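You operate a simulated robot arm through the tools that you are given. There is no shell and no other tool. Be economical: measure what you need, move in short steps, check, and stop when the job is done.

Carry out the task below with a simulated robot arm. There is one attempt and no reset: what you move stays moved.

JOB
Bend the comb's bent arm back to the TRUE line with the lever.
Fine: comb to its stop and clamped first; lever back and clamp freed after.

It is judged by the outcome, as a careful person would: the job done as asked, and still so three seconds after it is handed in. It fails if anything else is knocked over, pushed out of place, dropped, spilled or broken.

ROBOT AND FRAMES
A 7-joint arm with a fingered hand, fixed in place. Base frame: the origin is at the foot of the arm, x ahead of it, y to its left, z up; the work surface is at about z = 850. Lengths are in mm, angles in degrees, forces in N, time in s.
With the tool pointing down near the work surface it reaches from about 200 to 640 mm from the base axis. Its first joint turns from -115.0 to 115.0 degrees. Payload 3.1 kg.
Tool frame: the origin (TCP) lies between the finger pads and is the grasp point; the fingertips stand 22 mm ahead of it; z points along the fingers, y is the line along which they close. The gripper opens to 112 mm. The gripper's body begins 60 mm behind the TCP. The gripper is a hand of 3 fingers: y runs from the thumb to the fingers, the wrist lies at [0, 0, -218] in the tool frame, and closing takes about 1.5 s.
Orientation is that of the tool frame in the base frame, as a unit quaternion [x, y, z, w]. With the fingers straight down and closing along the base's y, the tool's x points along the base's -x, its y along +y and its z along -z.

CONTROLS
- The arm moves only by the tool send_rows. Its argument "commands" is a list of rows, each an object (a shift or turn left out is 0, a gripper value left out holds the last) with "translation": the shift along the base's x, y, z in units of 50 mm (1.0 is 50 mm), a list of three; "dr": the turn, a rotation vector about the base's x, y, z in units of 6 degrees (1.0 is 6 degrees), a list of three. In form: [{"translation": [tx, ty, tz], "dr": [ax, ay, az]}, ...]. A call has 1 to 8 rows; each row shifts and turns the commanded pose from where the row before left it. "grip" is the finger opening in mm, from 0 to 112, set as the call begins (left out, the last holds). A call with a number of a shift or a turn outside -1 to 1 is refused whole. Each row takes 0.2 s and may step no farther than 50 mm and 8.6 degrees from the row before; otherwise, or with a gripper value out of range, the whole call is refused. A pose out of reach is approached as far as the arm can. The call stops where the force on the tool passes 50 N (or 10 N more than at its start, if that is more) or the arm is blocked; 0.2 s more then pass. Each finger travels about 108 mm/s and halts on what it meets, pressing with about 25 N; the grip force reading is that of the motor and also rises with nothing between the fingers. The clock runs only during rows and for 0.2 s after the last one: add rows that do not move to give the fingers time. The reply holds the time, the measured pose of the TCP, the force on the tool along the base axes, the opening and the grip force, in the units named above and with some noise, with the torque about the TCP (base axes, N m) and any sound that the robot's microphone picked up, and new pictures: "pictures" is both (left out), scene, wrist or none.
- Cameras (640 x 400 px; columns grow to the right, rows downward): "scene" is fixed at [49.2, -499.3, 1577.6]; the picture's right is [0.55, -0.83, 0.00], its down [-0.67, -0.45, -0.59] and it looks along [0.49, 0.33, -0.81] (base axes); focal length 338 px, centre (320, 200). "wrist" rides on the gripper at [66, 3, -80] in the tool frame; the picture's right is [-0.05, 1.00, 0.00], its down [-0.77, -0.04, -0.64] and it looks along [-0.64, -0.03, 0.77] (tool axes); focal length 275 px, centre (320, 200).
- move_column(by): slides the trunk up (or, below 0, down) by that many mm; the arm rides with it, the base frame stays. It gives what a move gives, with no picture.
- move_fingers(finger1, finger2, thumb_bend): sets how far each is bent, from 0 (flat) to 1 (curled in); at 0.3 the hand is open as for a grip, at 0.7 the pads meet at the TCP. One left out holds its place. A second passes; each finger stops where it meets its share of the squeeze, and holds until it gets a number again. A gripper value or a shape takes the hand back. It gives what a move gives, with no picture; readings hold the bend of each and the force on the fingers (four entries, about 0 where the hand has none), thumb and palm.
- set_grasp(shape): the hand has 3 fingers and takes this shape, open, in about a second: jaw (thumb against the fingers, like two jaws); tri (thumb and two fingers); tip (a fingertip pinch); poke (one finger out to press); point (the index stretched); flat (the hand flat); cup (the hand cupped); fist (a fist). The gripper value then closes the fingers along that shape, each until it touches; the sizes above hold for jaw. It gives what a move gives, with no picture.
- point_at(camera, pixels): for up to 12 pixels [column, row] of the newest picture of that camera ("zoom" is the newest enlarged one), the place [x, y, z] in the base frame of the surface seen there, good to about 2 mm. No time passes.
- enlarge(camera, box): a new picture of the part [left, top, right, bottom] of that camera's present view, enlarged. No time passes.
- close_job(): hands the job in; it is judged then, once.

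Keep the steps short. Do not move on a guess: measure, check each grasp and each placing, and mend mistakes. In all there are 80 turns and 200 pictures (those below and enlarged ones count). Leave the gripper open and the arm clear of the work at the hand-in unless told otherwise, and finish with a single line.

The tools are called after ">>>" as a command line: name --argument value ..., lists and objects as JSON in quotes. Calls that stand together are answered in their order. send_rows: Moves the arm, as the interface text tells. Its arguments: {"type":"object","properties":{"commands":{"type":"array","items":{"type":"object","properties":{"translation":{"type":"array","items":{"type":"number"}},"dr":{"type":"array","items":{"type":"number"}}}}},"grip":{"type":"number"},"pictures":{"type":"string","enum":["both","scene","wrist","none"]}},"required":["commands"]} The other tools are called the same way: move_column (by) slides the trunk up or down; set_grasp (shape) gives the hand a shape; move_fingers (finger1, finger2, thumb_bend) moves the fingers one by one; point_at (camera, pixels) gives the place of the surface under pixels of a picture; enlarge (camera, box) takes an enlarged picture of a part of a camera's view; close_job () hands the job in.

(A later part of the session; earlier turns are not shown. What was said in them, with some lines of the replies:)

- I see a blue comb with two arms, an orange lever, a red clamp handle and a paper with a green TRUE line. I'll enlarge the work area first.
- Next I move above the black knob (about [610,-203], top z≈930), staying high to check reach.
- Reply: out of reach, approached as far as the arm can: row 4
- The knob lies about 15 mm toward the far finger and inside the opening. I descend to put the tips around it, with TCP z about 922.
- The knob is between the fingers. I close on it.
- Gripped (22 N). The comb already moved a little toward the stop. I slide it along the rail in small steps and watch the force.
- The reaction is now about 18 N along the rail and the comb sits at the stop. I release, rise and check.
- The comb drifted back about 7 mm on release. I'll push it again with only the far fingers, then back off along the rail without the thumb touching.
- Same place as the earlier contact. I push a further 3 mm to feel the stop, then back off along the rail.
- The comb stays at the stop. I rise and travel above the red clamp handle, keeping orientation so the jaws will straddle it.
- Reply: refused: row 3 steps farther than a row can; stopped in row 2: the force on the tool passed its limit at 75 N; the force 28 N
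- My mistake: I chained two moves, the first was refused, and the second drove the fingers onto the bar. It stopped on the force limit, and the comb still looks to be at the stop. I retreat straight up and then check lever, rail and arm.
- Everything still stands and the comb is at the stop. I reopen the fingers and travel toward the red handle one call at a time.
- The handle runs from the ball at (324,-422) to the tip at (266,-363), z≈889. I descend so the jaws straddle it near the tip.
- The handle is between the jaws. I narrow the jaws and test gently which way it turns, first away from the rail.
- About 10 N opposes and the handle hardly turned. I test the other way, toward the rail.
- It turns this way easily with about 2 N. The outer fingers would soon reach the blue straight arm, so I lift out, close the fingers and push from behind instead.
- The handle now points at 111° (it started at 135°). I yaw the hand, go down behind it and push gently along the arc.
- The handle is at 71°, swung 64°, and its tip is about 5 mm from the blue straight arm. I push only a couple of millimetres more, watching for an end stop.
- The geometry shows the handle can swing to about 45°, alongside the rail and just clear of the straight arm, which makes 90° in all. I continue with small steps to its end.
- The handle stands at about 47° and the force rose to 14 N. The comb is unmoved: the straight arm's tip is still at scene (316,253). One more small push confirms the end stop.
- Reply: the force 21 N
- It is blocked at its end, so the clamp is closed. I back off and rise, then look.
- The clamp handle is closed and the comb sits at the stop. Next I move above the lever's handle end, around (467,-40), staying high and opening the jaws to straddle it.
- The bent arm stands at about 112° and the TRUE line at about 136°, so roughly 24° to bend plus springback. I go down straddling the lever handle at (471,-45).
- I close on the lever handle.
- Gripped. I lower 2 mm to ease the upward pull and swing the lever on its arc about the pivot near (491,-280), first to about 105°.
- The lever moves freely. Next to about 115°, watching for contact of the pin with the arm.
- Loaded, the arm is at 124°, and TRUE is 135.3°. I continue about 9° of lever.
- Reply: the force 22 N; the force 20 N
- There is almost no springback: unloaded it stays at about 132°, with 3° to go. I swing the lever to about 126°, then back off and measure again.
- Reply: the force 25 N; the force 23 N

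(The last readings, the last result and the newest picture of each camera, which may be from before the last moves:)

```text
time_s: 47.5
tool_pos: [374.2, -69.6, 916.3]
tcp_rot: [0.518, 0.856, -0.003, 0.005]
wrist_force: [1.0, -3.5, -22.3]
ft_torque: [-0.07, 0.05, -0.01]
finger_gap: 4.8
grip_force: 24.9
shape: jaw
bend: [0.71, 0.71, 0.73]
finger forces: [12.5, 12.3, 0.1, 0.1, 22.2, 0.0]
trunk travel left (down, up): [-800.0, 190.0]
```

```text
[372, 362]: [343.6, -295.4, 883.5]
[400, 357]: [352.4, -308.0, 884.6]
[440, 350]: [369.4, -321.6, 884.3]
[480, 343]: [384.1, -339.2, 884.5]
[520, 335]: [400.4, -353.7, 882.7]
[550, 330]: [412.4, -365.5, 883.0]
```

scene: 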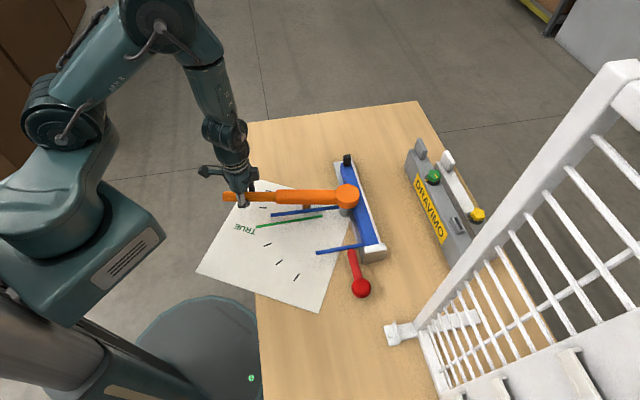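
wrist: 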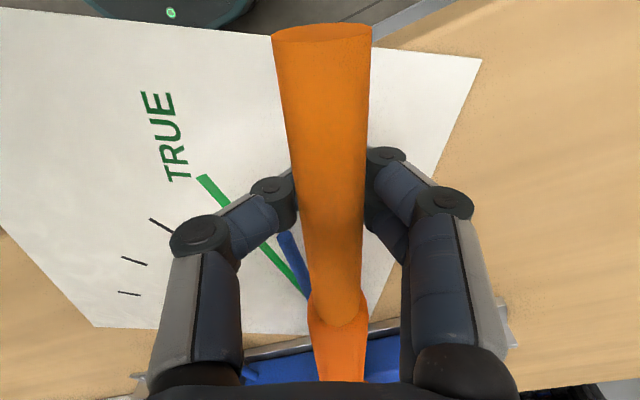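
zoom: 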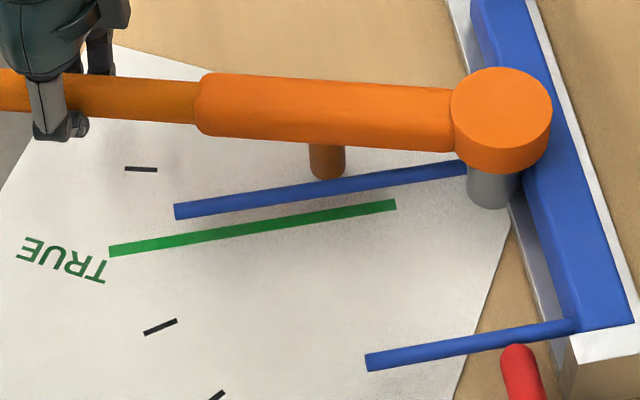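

Unloaded, the arm lies at about 134.7° with x+y≈209 all along, and TRUE is 135.2° with x+y≈210, so they match within about 1 mm. I swing the lever back to its starting place.

>>> send_rows --commands '[{"translation": [0.304, 0.152, 0], "dr": [0, 0, -0.67]}, {"translation": [0.386, 0.16, 0], "dr": [0, 0, -0.83]}, {"translation": [0.402, 0.126, 0], "dr": [0, 0, -0.83]}, {"translation": [0.408, 0.09, 0], "dr": [0, 0, -0.83]}, {"translation": [0.2, 0.027, 0], "dr": [0, 0, -0.4]}, {"translation": [0.2, 0.027, 0], "dr": [0, 0, -0.4]}, {}]'

>>> enlarge --camera "scene" --box '[190, 130, 430, 320]'

```text
time_s: 49.1
tool_pos: [468.0, -38.8, 915.1]
tcp_rot: [0.683, 0.73, -0.004, 0.005]
wrist_force: [0.2, 2.5, -16.8]
ft_torque: [0.03, 0.05, 0.01]
finger_gap: 5.0
grip_force: 24.9
shape: jaw
bend: [0.71, 0.71, 0.73]
finger forces: [11.3, 10.9, 0.1, 0.0, 20.2, 0.0]
trunk travel left (down, up): [-800.0, 190.0]
```

scene: 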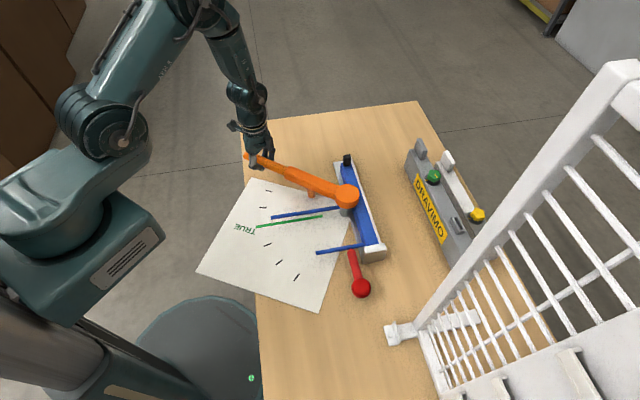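
wrist: 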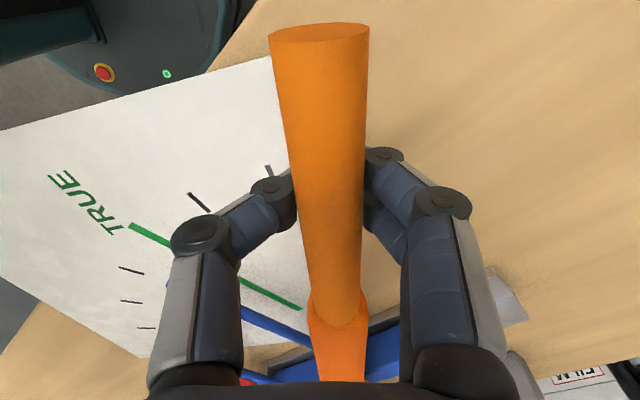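

```text
2.11 times, centred on (310, 225) of scene
```

zoom: 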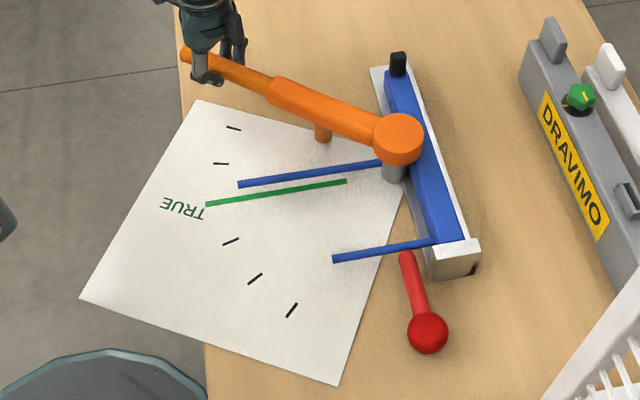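

The lever is back where it started. I release and rise, then verify the arm's angle.

>>> send_rows --commands '[{}, {}, {}, {"translation": [0, 0, 0.8]}, {"translation": [0, 0, 0.9]}, {"translation": [-0.6, -0.3, 0.7]}]' --grip 64

>>> enlarge --camera "wrist" --box '[140, 60, 380, 320]'

```text
time_s: 50.5
tool_pos: [437.1, -54.5, 1036.9]
tcp_rot: [0.683, 0.73, -0.003, 0.006]
wrist_force: [-0.4, 0.0, -0.2]
ft_torque: [-0.01, 0.02, 0.02]
finger_gap: 63.8
grip_force: 0.0
shape: jaw
bend: [0.72, 0.72, 0.7]
finger forces: [0.1, 0.0, 0.0, 0.1, 0.0, 0.1]
trunk travel left (down, up): [-800.0, 190.0]
```

scene: 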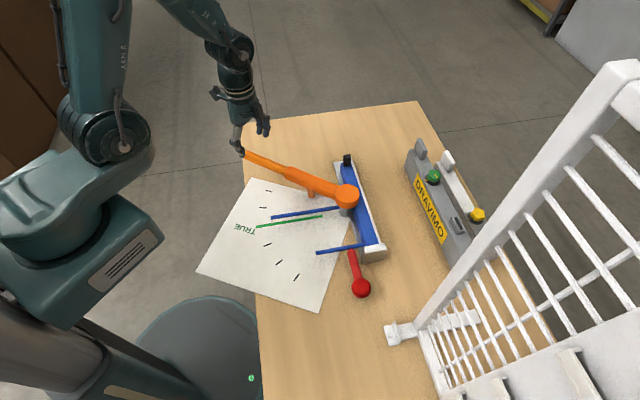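
wrist: 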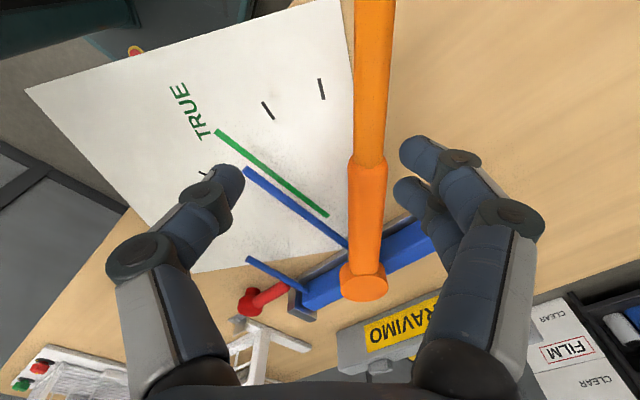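

```text
1.54 times, centred on (260, 190) of wrist
```

zoom: 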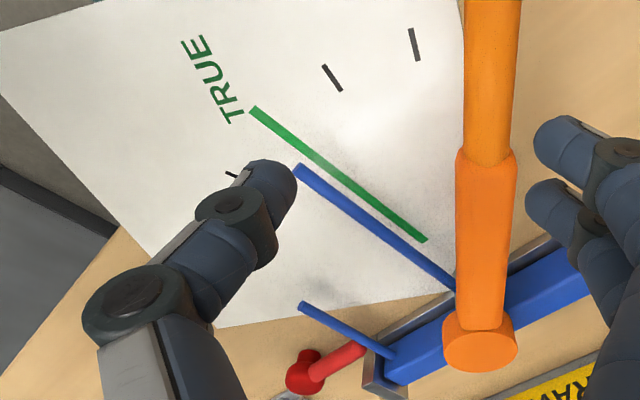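

>>> point_at --camera "zoom" --pixels '[[300, 171], [330, 194], [360, 216], [390, 238], [420, 261], [447, 283], [260, 115], [340, 175], [418, 235], [305, 307], [340, 328], [375, 349]]'

>>> point_at --camera "wrist" --pixels '[[363, 285], [368, 180], [370, 100], [372, 20]]'

```text
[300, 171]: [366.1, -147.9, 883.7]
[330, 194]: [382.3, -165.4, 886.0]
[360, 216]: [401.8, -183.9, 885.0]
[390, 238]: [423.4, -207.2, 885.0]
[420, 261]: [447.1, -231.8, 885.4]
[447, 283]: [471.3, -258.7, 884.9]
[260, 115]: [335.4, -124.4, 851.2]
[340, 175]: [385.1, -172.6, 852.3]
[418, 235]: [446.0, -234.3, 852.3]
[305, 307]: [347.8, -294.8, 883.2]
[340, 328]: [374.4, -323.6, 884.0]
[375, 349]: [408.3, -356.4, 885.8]
```

```text
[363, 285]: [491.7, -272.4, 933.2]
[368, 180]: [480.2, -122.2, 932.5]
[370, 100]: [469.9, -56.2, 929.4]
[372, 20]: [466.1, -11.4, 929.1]
```

The two cameras differ by about 1°, so I measure again with tighter zooms from the fixed camera.

>>> enlarge --camera "scene" --box '[250, 195, 350, 257]'

```text
6.40 times, centred on (300, 226) of scene
```

zoom: 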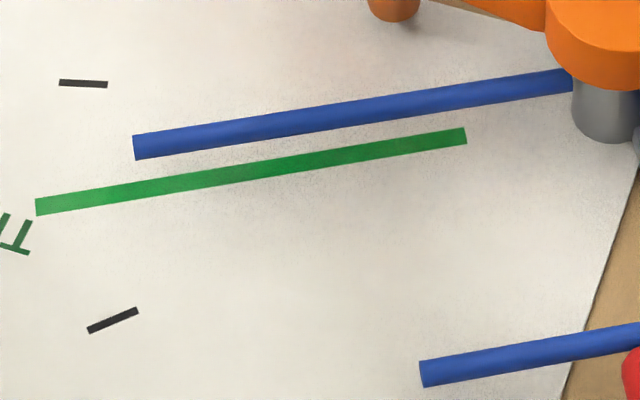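

A projection check puts the arm about 0.5° from TRUE with its tip on the line, and the straight comb arm agrees. That is within measuring error, so I leave it. The lever is back at its original place. Next I free the clamp: close the fingers and travel high to the rail side of the red handle, yawing on the way.

>>> send_rows --commands '[{"translation": [-0.15, -0.91, 0.1], "dr": [0, 0, -1]}, {"translation": [-0.15, -0.91, 0.1], "dr": [0, 0, -1]}, {"translation": [-0.15, -0.91, 0], "dr": [0, 0, -1]}, {"translation": [-0.15, -0.91, 0], "dr": [0, 0, -1]}, {"translation": [-0.15, -0.91, 0], "dr": [0, 0, -1]}, {"translation": [-0.15, -0.91, 0], "dr": [0, 0, -1]}, {"translation": [-0.15, -0.91, 0], "dr": [0, 0, -1]}, {"translation": [-0.16, -0.91, 0], "dr": [0, 0, -1]}]' --grip 0

>>> point_at --camera "scene" --pixels '[[362, 288], [352, 256], [356, 270]]'

```text
time_s: 52.3
tool_pos: [375.6, -423.8, 1046.7]
tcp_rot: [0.921, 0.389, -0.005, 0.003]
wrist_force: [-0.2, 0.8, 0.1]
ft_torque: [0.01, 0.01, 0.02]
finger_gap: 0.0
grip_force: 25.1
shape: jaw
bend: [0.67, 0.67, 0.75]
finger forces: [0.0, 0.0, 0.0, 0.0, 0.0, 0.0]
trunk travel left (down, up): [-800.0, 190.0]
```

scene: 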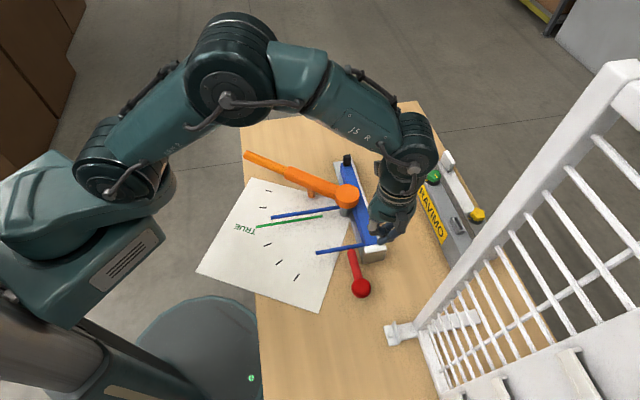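
wrist: 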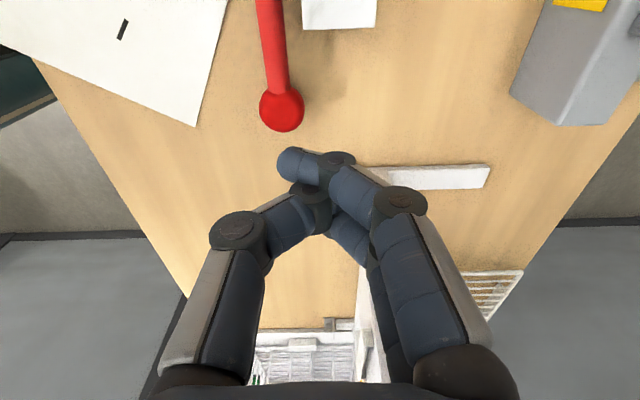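

```text
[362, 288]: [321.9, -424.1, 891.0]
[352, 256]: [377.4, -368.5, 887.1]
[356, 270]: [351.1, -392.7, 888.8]
```

The handle point is at (351,-393) and I'm beside it on the rail side with clear space below. I descend.

>>> send_rows --commands '[{"translation": [0.05, 0.05, -0.9]}, {"translation": [0, 0, -0.9]}, {"translation": [0, 0, -0.7]}, {"translation": [0, 0, -0.35]}, {"translation": [0, 0, -0.3]}, {}]'

>>> enlarge --camera "scene" --box '[300, 200, 420, 310]'

```text
time_s: 53.7
tool_pos: [379.1, -418.0, 890.1]
tcp_rot: [0.921, 0.389, -0.005, 0.005]
wrist_force: [0.3, -0.1, 0.9]
ft_torque: [-0.02, 0.02, 0.01]
finger_gap: 0.0
grip_force: 24.9
shape: jaw
bend: [0.67, 0.67, 0.75]
finger forces: [0.0, 0.0, 0.1, 0.0, 0.0, 0.0]
trunk travel left (down, up): [-800.0, 190.0]
```

scene: 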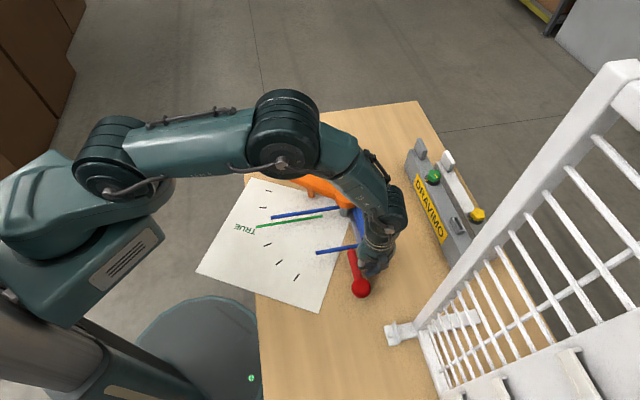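
wrist: 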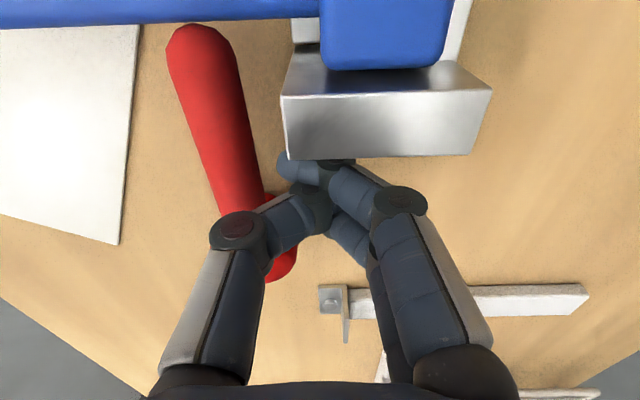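

```text
3.64 times, centred on (360, 255) of scene
```

zoom: 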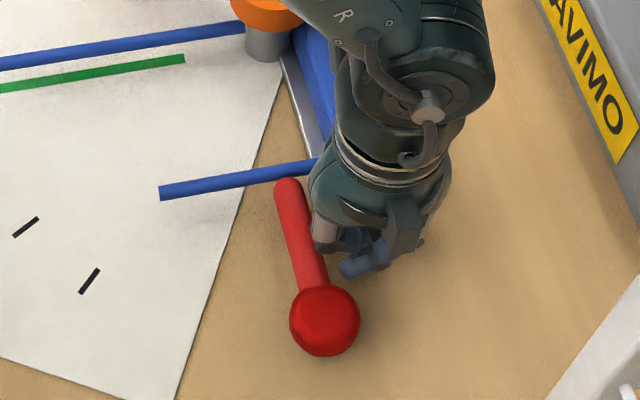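

Free of contact. I start pushing the handle away from the rail along its arc, turning the hand with it.

>>> send_rows --commands '[{"translation": [-0.12, 0.04, 0]}, {"translation": [-0.08, 0.16, 0]}, {"translation": [-0.035, 0.075, 0], "dr": [0, 0, 0.83]}, {"translation": [-0.035, 0.075, 0], "dr": [0, 0, 0.83]}, {"translation": [-0.035, 0.075, 0], "dr": [0, 0, 0.83]}, {"translation": [-0.052, 0.063, 0], "dr": [0, 0, 0.83]}, {"translation": [-0.052, 0.063, 0], "dr": [0, 0, 0.83]}, {"translation": [-0.052, 0.063, 0], "dr": [0, 0, 0.83]}]'

>>> enlarge --camera "scene" --box '[300, 200, 420, 310]'

```text
time_s: 55.5
tool_pos: [356.9, -386.0, 888.9]
tcp_rot: [0.789, 0.614, -0.004, 0.006]
wrist_force: [4.6, -3.4, 0.3]
ft_torque: [-0.02, -0.01, 0.08]
finger_gap: 0.0
grip_force: 24.9
shape: jaw
bend: [0.66, 0.66, 0.75]
finger forces: [0.1, 6.9, 0.0, 0.1, 0.0, 0.0]
trunk travel left (down, up): [-800.0, 190.0]
```

scene: 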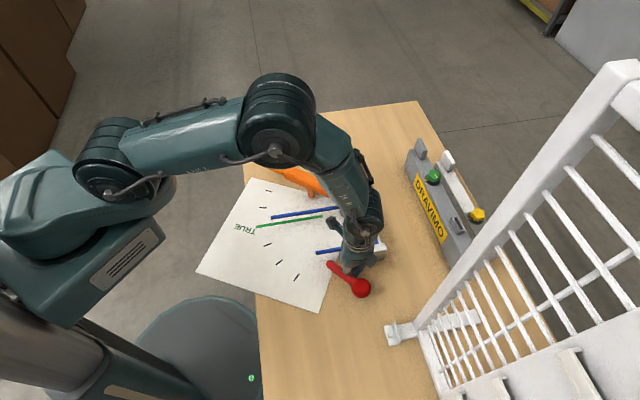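
wrist: 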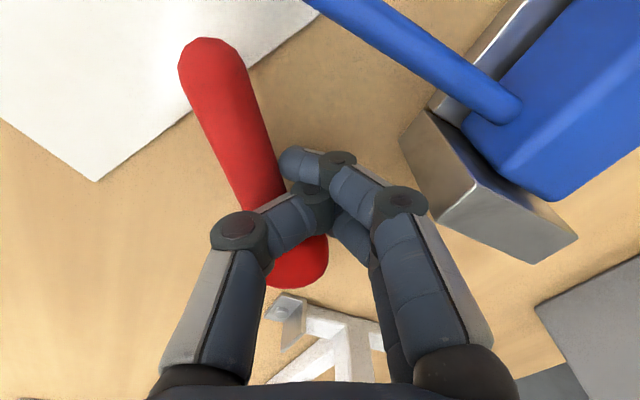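

```text
3.64 times, centred on (360, 255) of scene
```

zoom: 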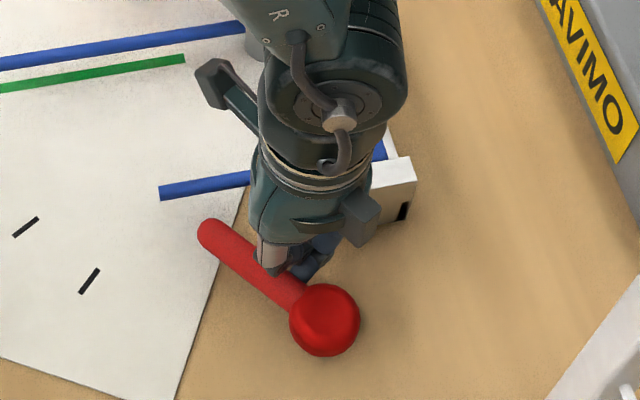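

>>> send_rows --commands '[{"translation": [-0.1, 0.07, 0], "dr": [0, 0, 0.9]}, {"translation": [-0.1, 0.07, 0], "dr": [0, 0, 0.9]}, {"translation": [-0.116, 0.04, 0], "dr": [0, 0, 0.9]}, {"translation": [-0.116, 0.04, 0], "dr": [0, 0, 0.9]}, {"translation": [-0.12, 0.01, 0], "dr": [0, 0, 0.9]}, {"translation": [-0.12, 0.0, 0], "dr": [0, 0, 0.9]}, {}]'

>>> enlarge --camera "scene" --box '[300, 200, 420, 310]'

```text
time_s: 57.1
tool_pos: [323.3, -373.6, 890.2]
tcp_rot: [0.586, 0.81, -0.002, 0.005]
wrist_force: [4.2, -0.4, -0.8]
ft_torque: [0.01, -0.06, 0.07]
finger_gap: 0.0
grip_force: 24.8
shape: jaw
bend: [0.66, 0.64, 0.75]
finger forces: [0.0, 6.8, 0.0, 0.0, 0.1, 0.0]
trunk travel left (down, up): [-800.0, 190.0]
```

scene: 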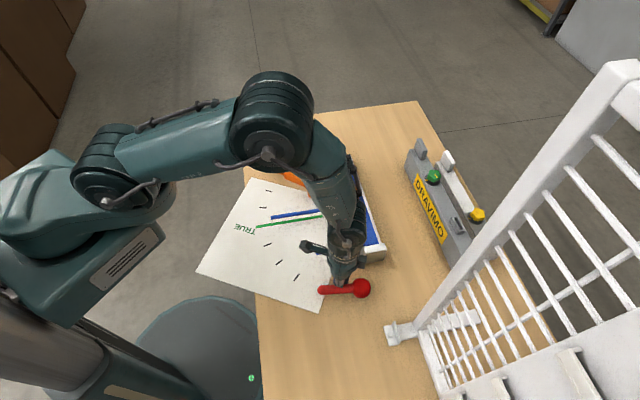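
wrist: 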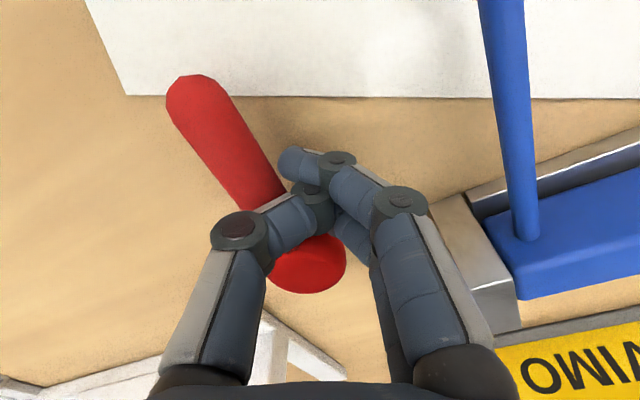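

```text
3.64 times, centred on (360, 255) of scene
```

zoom: 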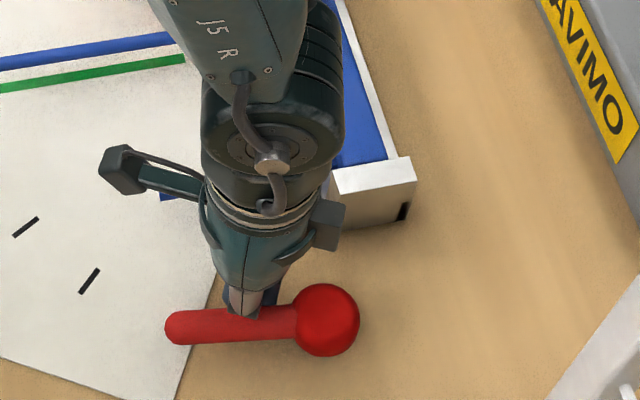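

Almost home; the tip is at scene (319,290) versus (323,296) at the start. A little further until the end stop is felt.

>>> send_rows --commands '[{"translation": [-0.1, -0.03, 0], "dr": [0, 0, 0.6]}, {"translation": [-0.08, -0.05, 0], "dr": [0, 0, 0.4]}, {}]' --pictures "none"

>>> enlarge --camera "scene" --box '[300, 200, 420, 310]'

```text
time_s: 57.9
tool_pos: [316.0, -376.3, 888.2]
tcp_rot: [0.543, 0.84, -0.003, 0.005]
wrist_force: [8.5, 7.2, -1.1]
ft_torque: [0.07, -0.11, 0.07]
finger_gap: 0.0
grip_force: 25.4
shape: jaw
bend: [0.66, 0.63, 0.75]
finger forces: [0.0, 13.3, 0.0, 0.1, 0.0, 0.0]
trunk travel left (down, up): [-800.0, 190.0]
```

```text
3.64 times, centred on (360, 255) of scene
```

zoom: 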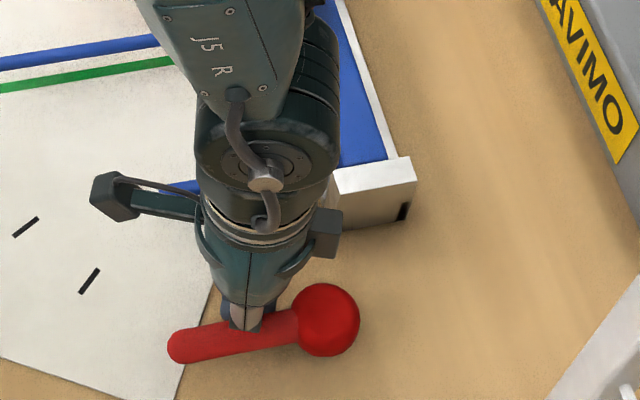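

The end stop is felt at 11 N and the handle is back at its starting place. I back off, rise and clear, opening the gripper.

>>> send_rows --commands '[{"translation": [0.1, 0.1, 0]}, {"translation": [0, 0, 0.7]}, {"translation": [0, 0, 0.9]}, {"translation": [0, 0, 0.9]}, {"translation": [-0.5, 0.5, 0.5]}, {"translation": [-0.6, 0.6, 0.2]}, {"translation": [-0.6, 0.6, 0.2]}]' --pictures "none"

```text
time_s: 59.5
tool_pos: [228.0, -286.0, 1059.7]
tcp_rot: [0.543, 0.839, -0.001, 0.008]
wrist_force: [-0.2, 0.7, -0.3]
ft_torque: [-0.02, 0.03, 0.01]
finger_gap: 0.2
grip_force: 25.0
shape: jaw
bend: [0.66, 0.66, 0.75]
finger forces: [0.0, 0.0, 0.0, 0.1, 0.0, 0.0]
trunk travel left (down, up): [-800.0, 190.0]
```

I move the arm further clear, open the hand and take a final look.

>>> send_rows --commands '[{"translation": [0, 0, 0.9]}, {"translation": [0, 0, 0.9]}, {"translation": [0, 0.8, 0.3]}, {"translation": [0, 0.9, 0]}, {"translation": [0, 0.9, 0]}, {"translation": [0, 0.9, 0]}, {"translation": [0, 0.9, 0]}]' --grip 110

>>> enlarge --camera "scene" --box '[240, 140, 400, 310]'

>>> enlarge --camera "scene" --box '[250, 195, 350, 257]'

```text
time_s: 61.1
tool_pos: [231.0, -67.3, 1166.6]
tcp_rot: [0.545, 0.838, -0.002, 0.008]
wrist_force: [0.6, 0.4, -0.3]
ft_torque: [-0.03, -0.02, -0.01]
finger_gap: 109.9
grip_force: 0.1
shape: jaw
bend: [0.34, 0.34, 0.32]
finger forces: [0.0, 0.0, 0.0, 0.0, 0.0, 0.0]
trunk travel left (down, up): [-800.0, 190.0]
```

scene: 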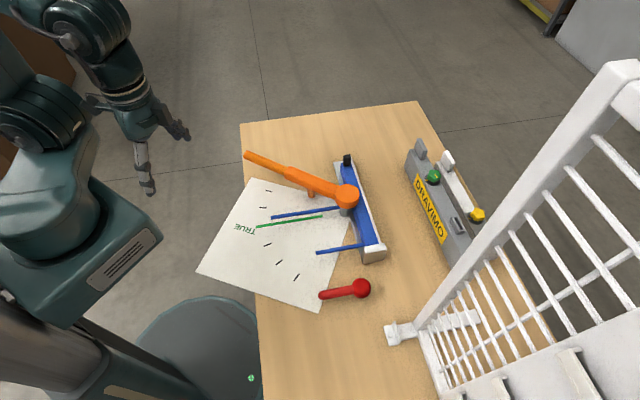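
wrist: 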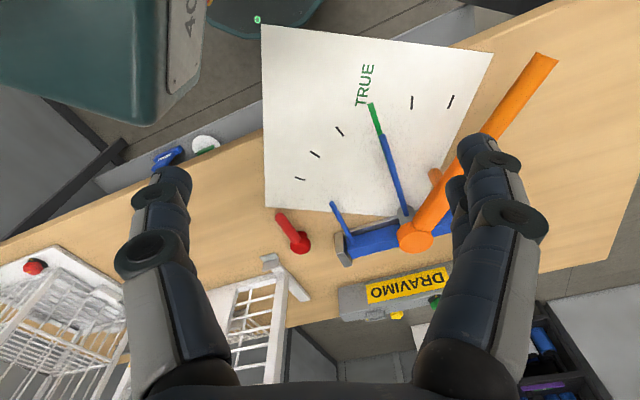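

```text
2.35 times, centred on (320, 225) of scene
```

zoom: 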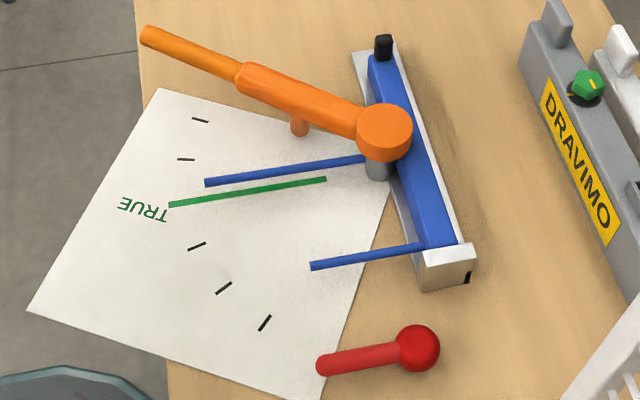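

```text
6.40 times, centred on (300, 226) of scene
```

zoom: 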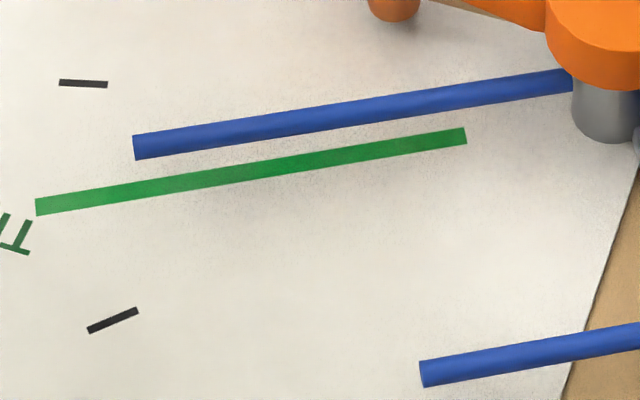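

>>> enlarge --camera "wrist" --box '[320, 90, 450, 240]'

```text
2.67 times, centred on (385, 165) of wrist
```

zoom: 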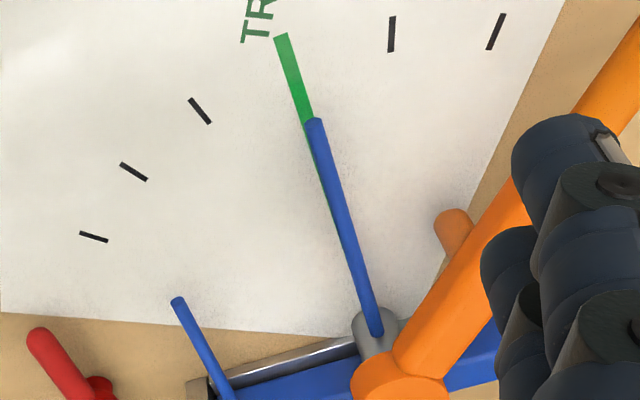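

Final check: looking along the arm's own plane, the arm lies over the green TRUE line. The comb is at its stop, the lever and red clamp handle are at their start places, the hand is open and clear, and nothing else moved. I hand in.

>>> close_job

```text
The job is handed in.
```

The comb's bent arm is back on the TRUE line to within about 0.5–0.7° (1–2 mm at the tip), the lever is back at its start, and the clamp is freed.
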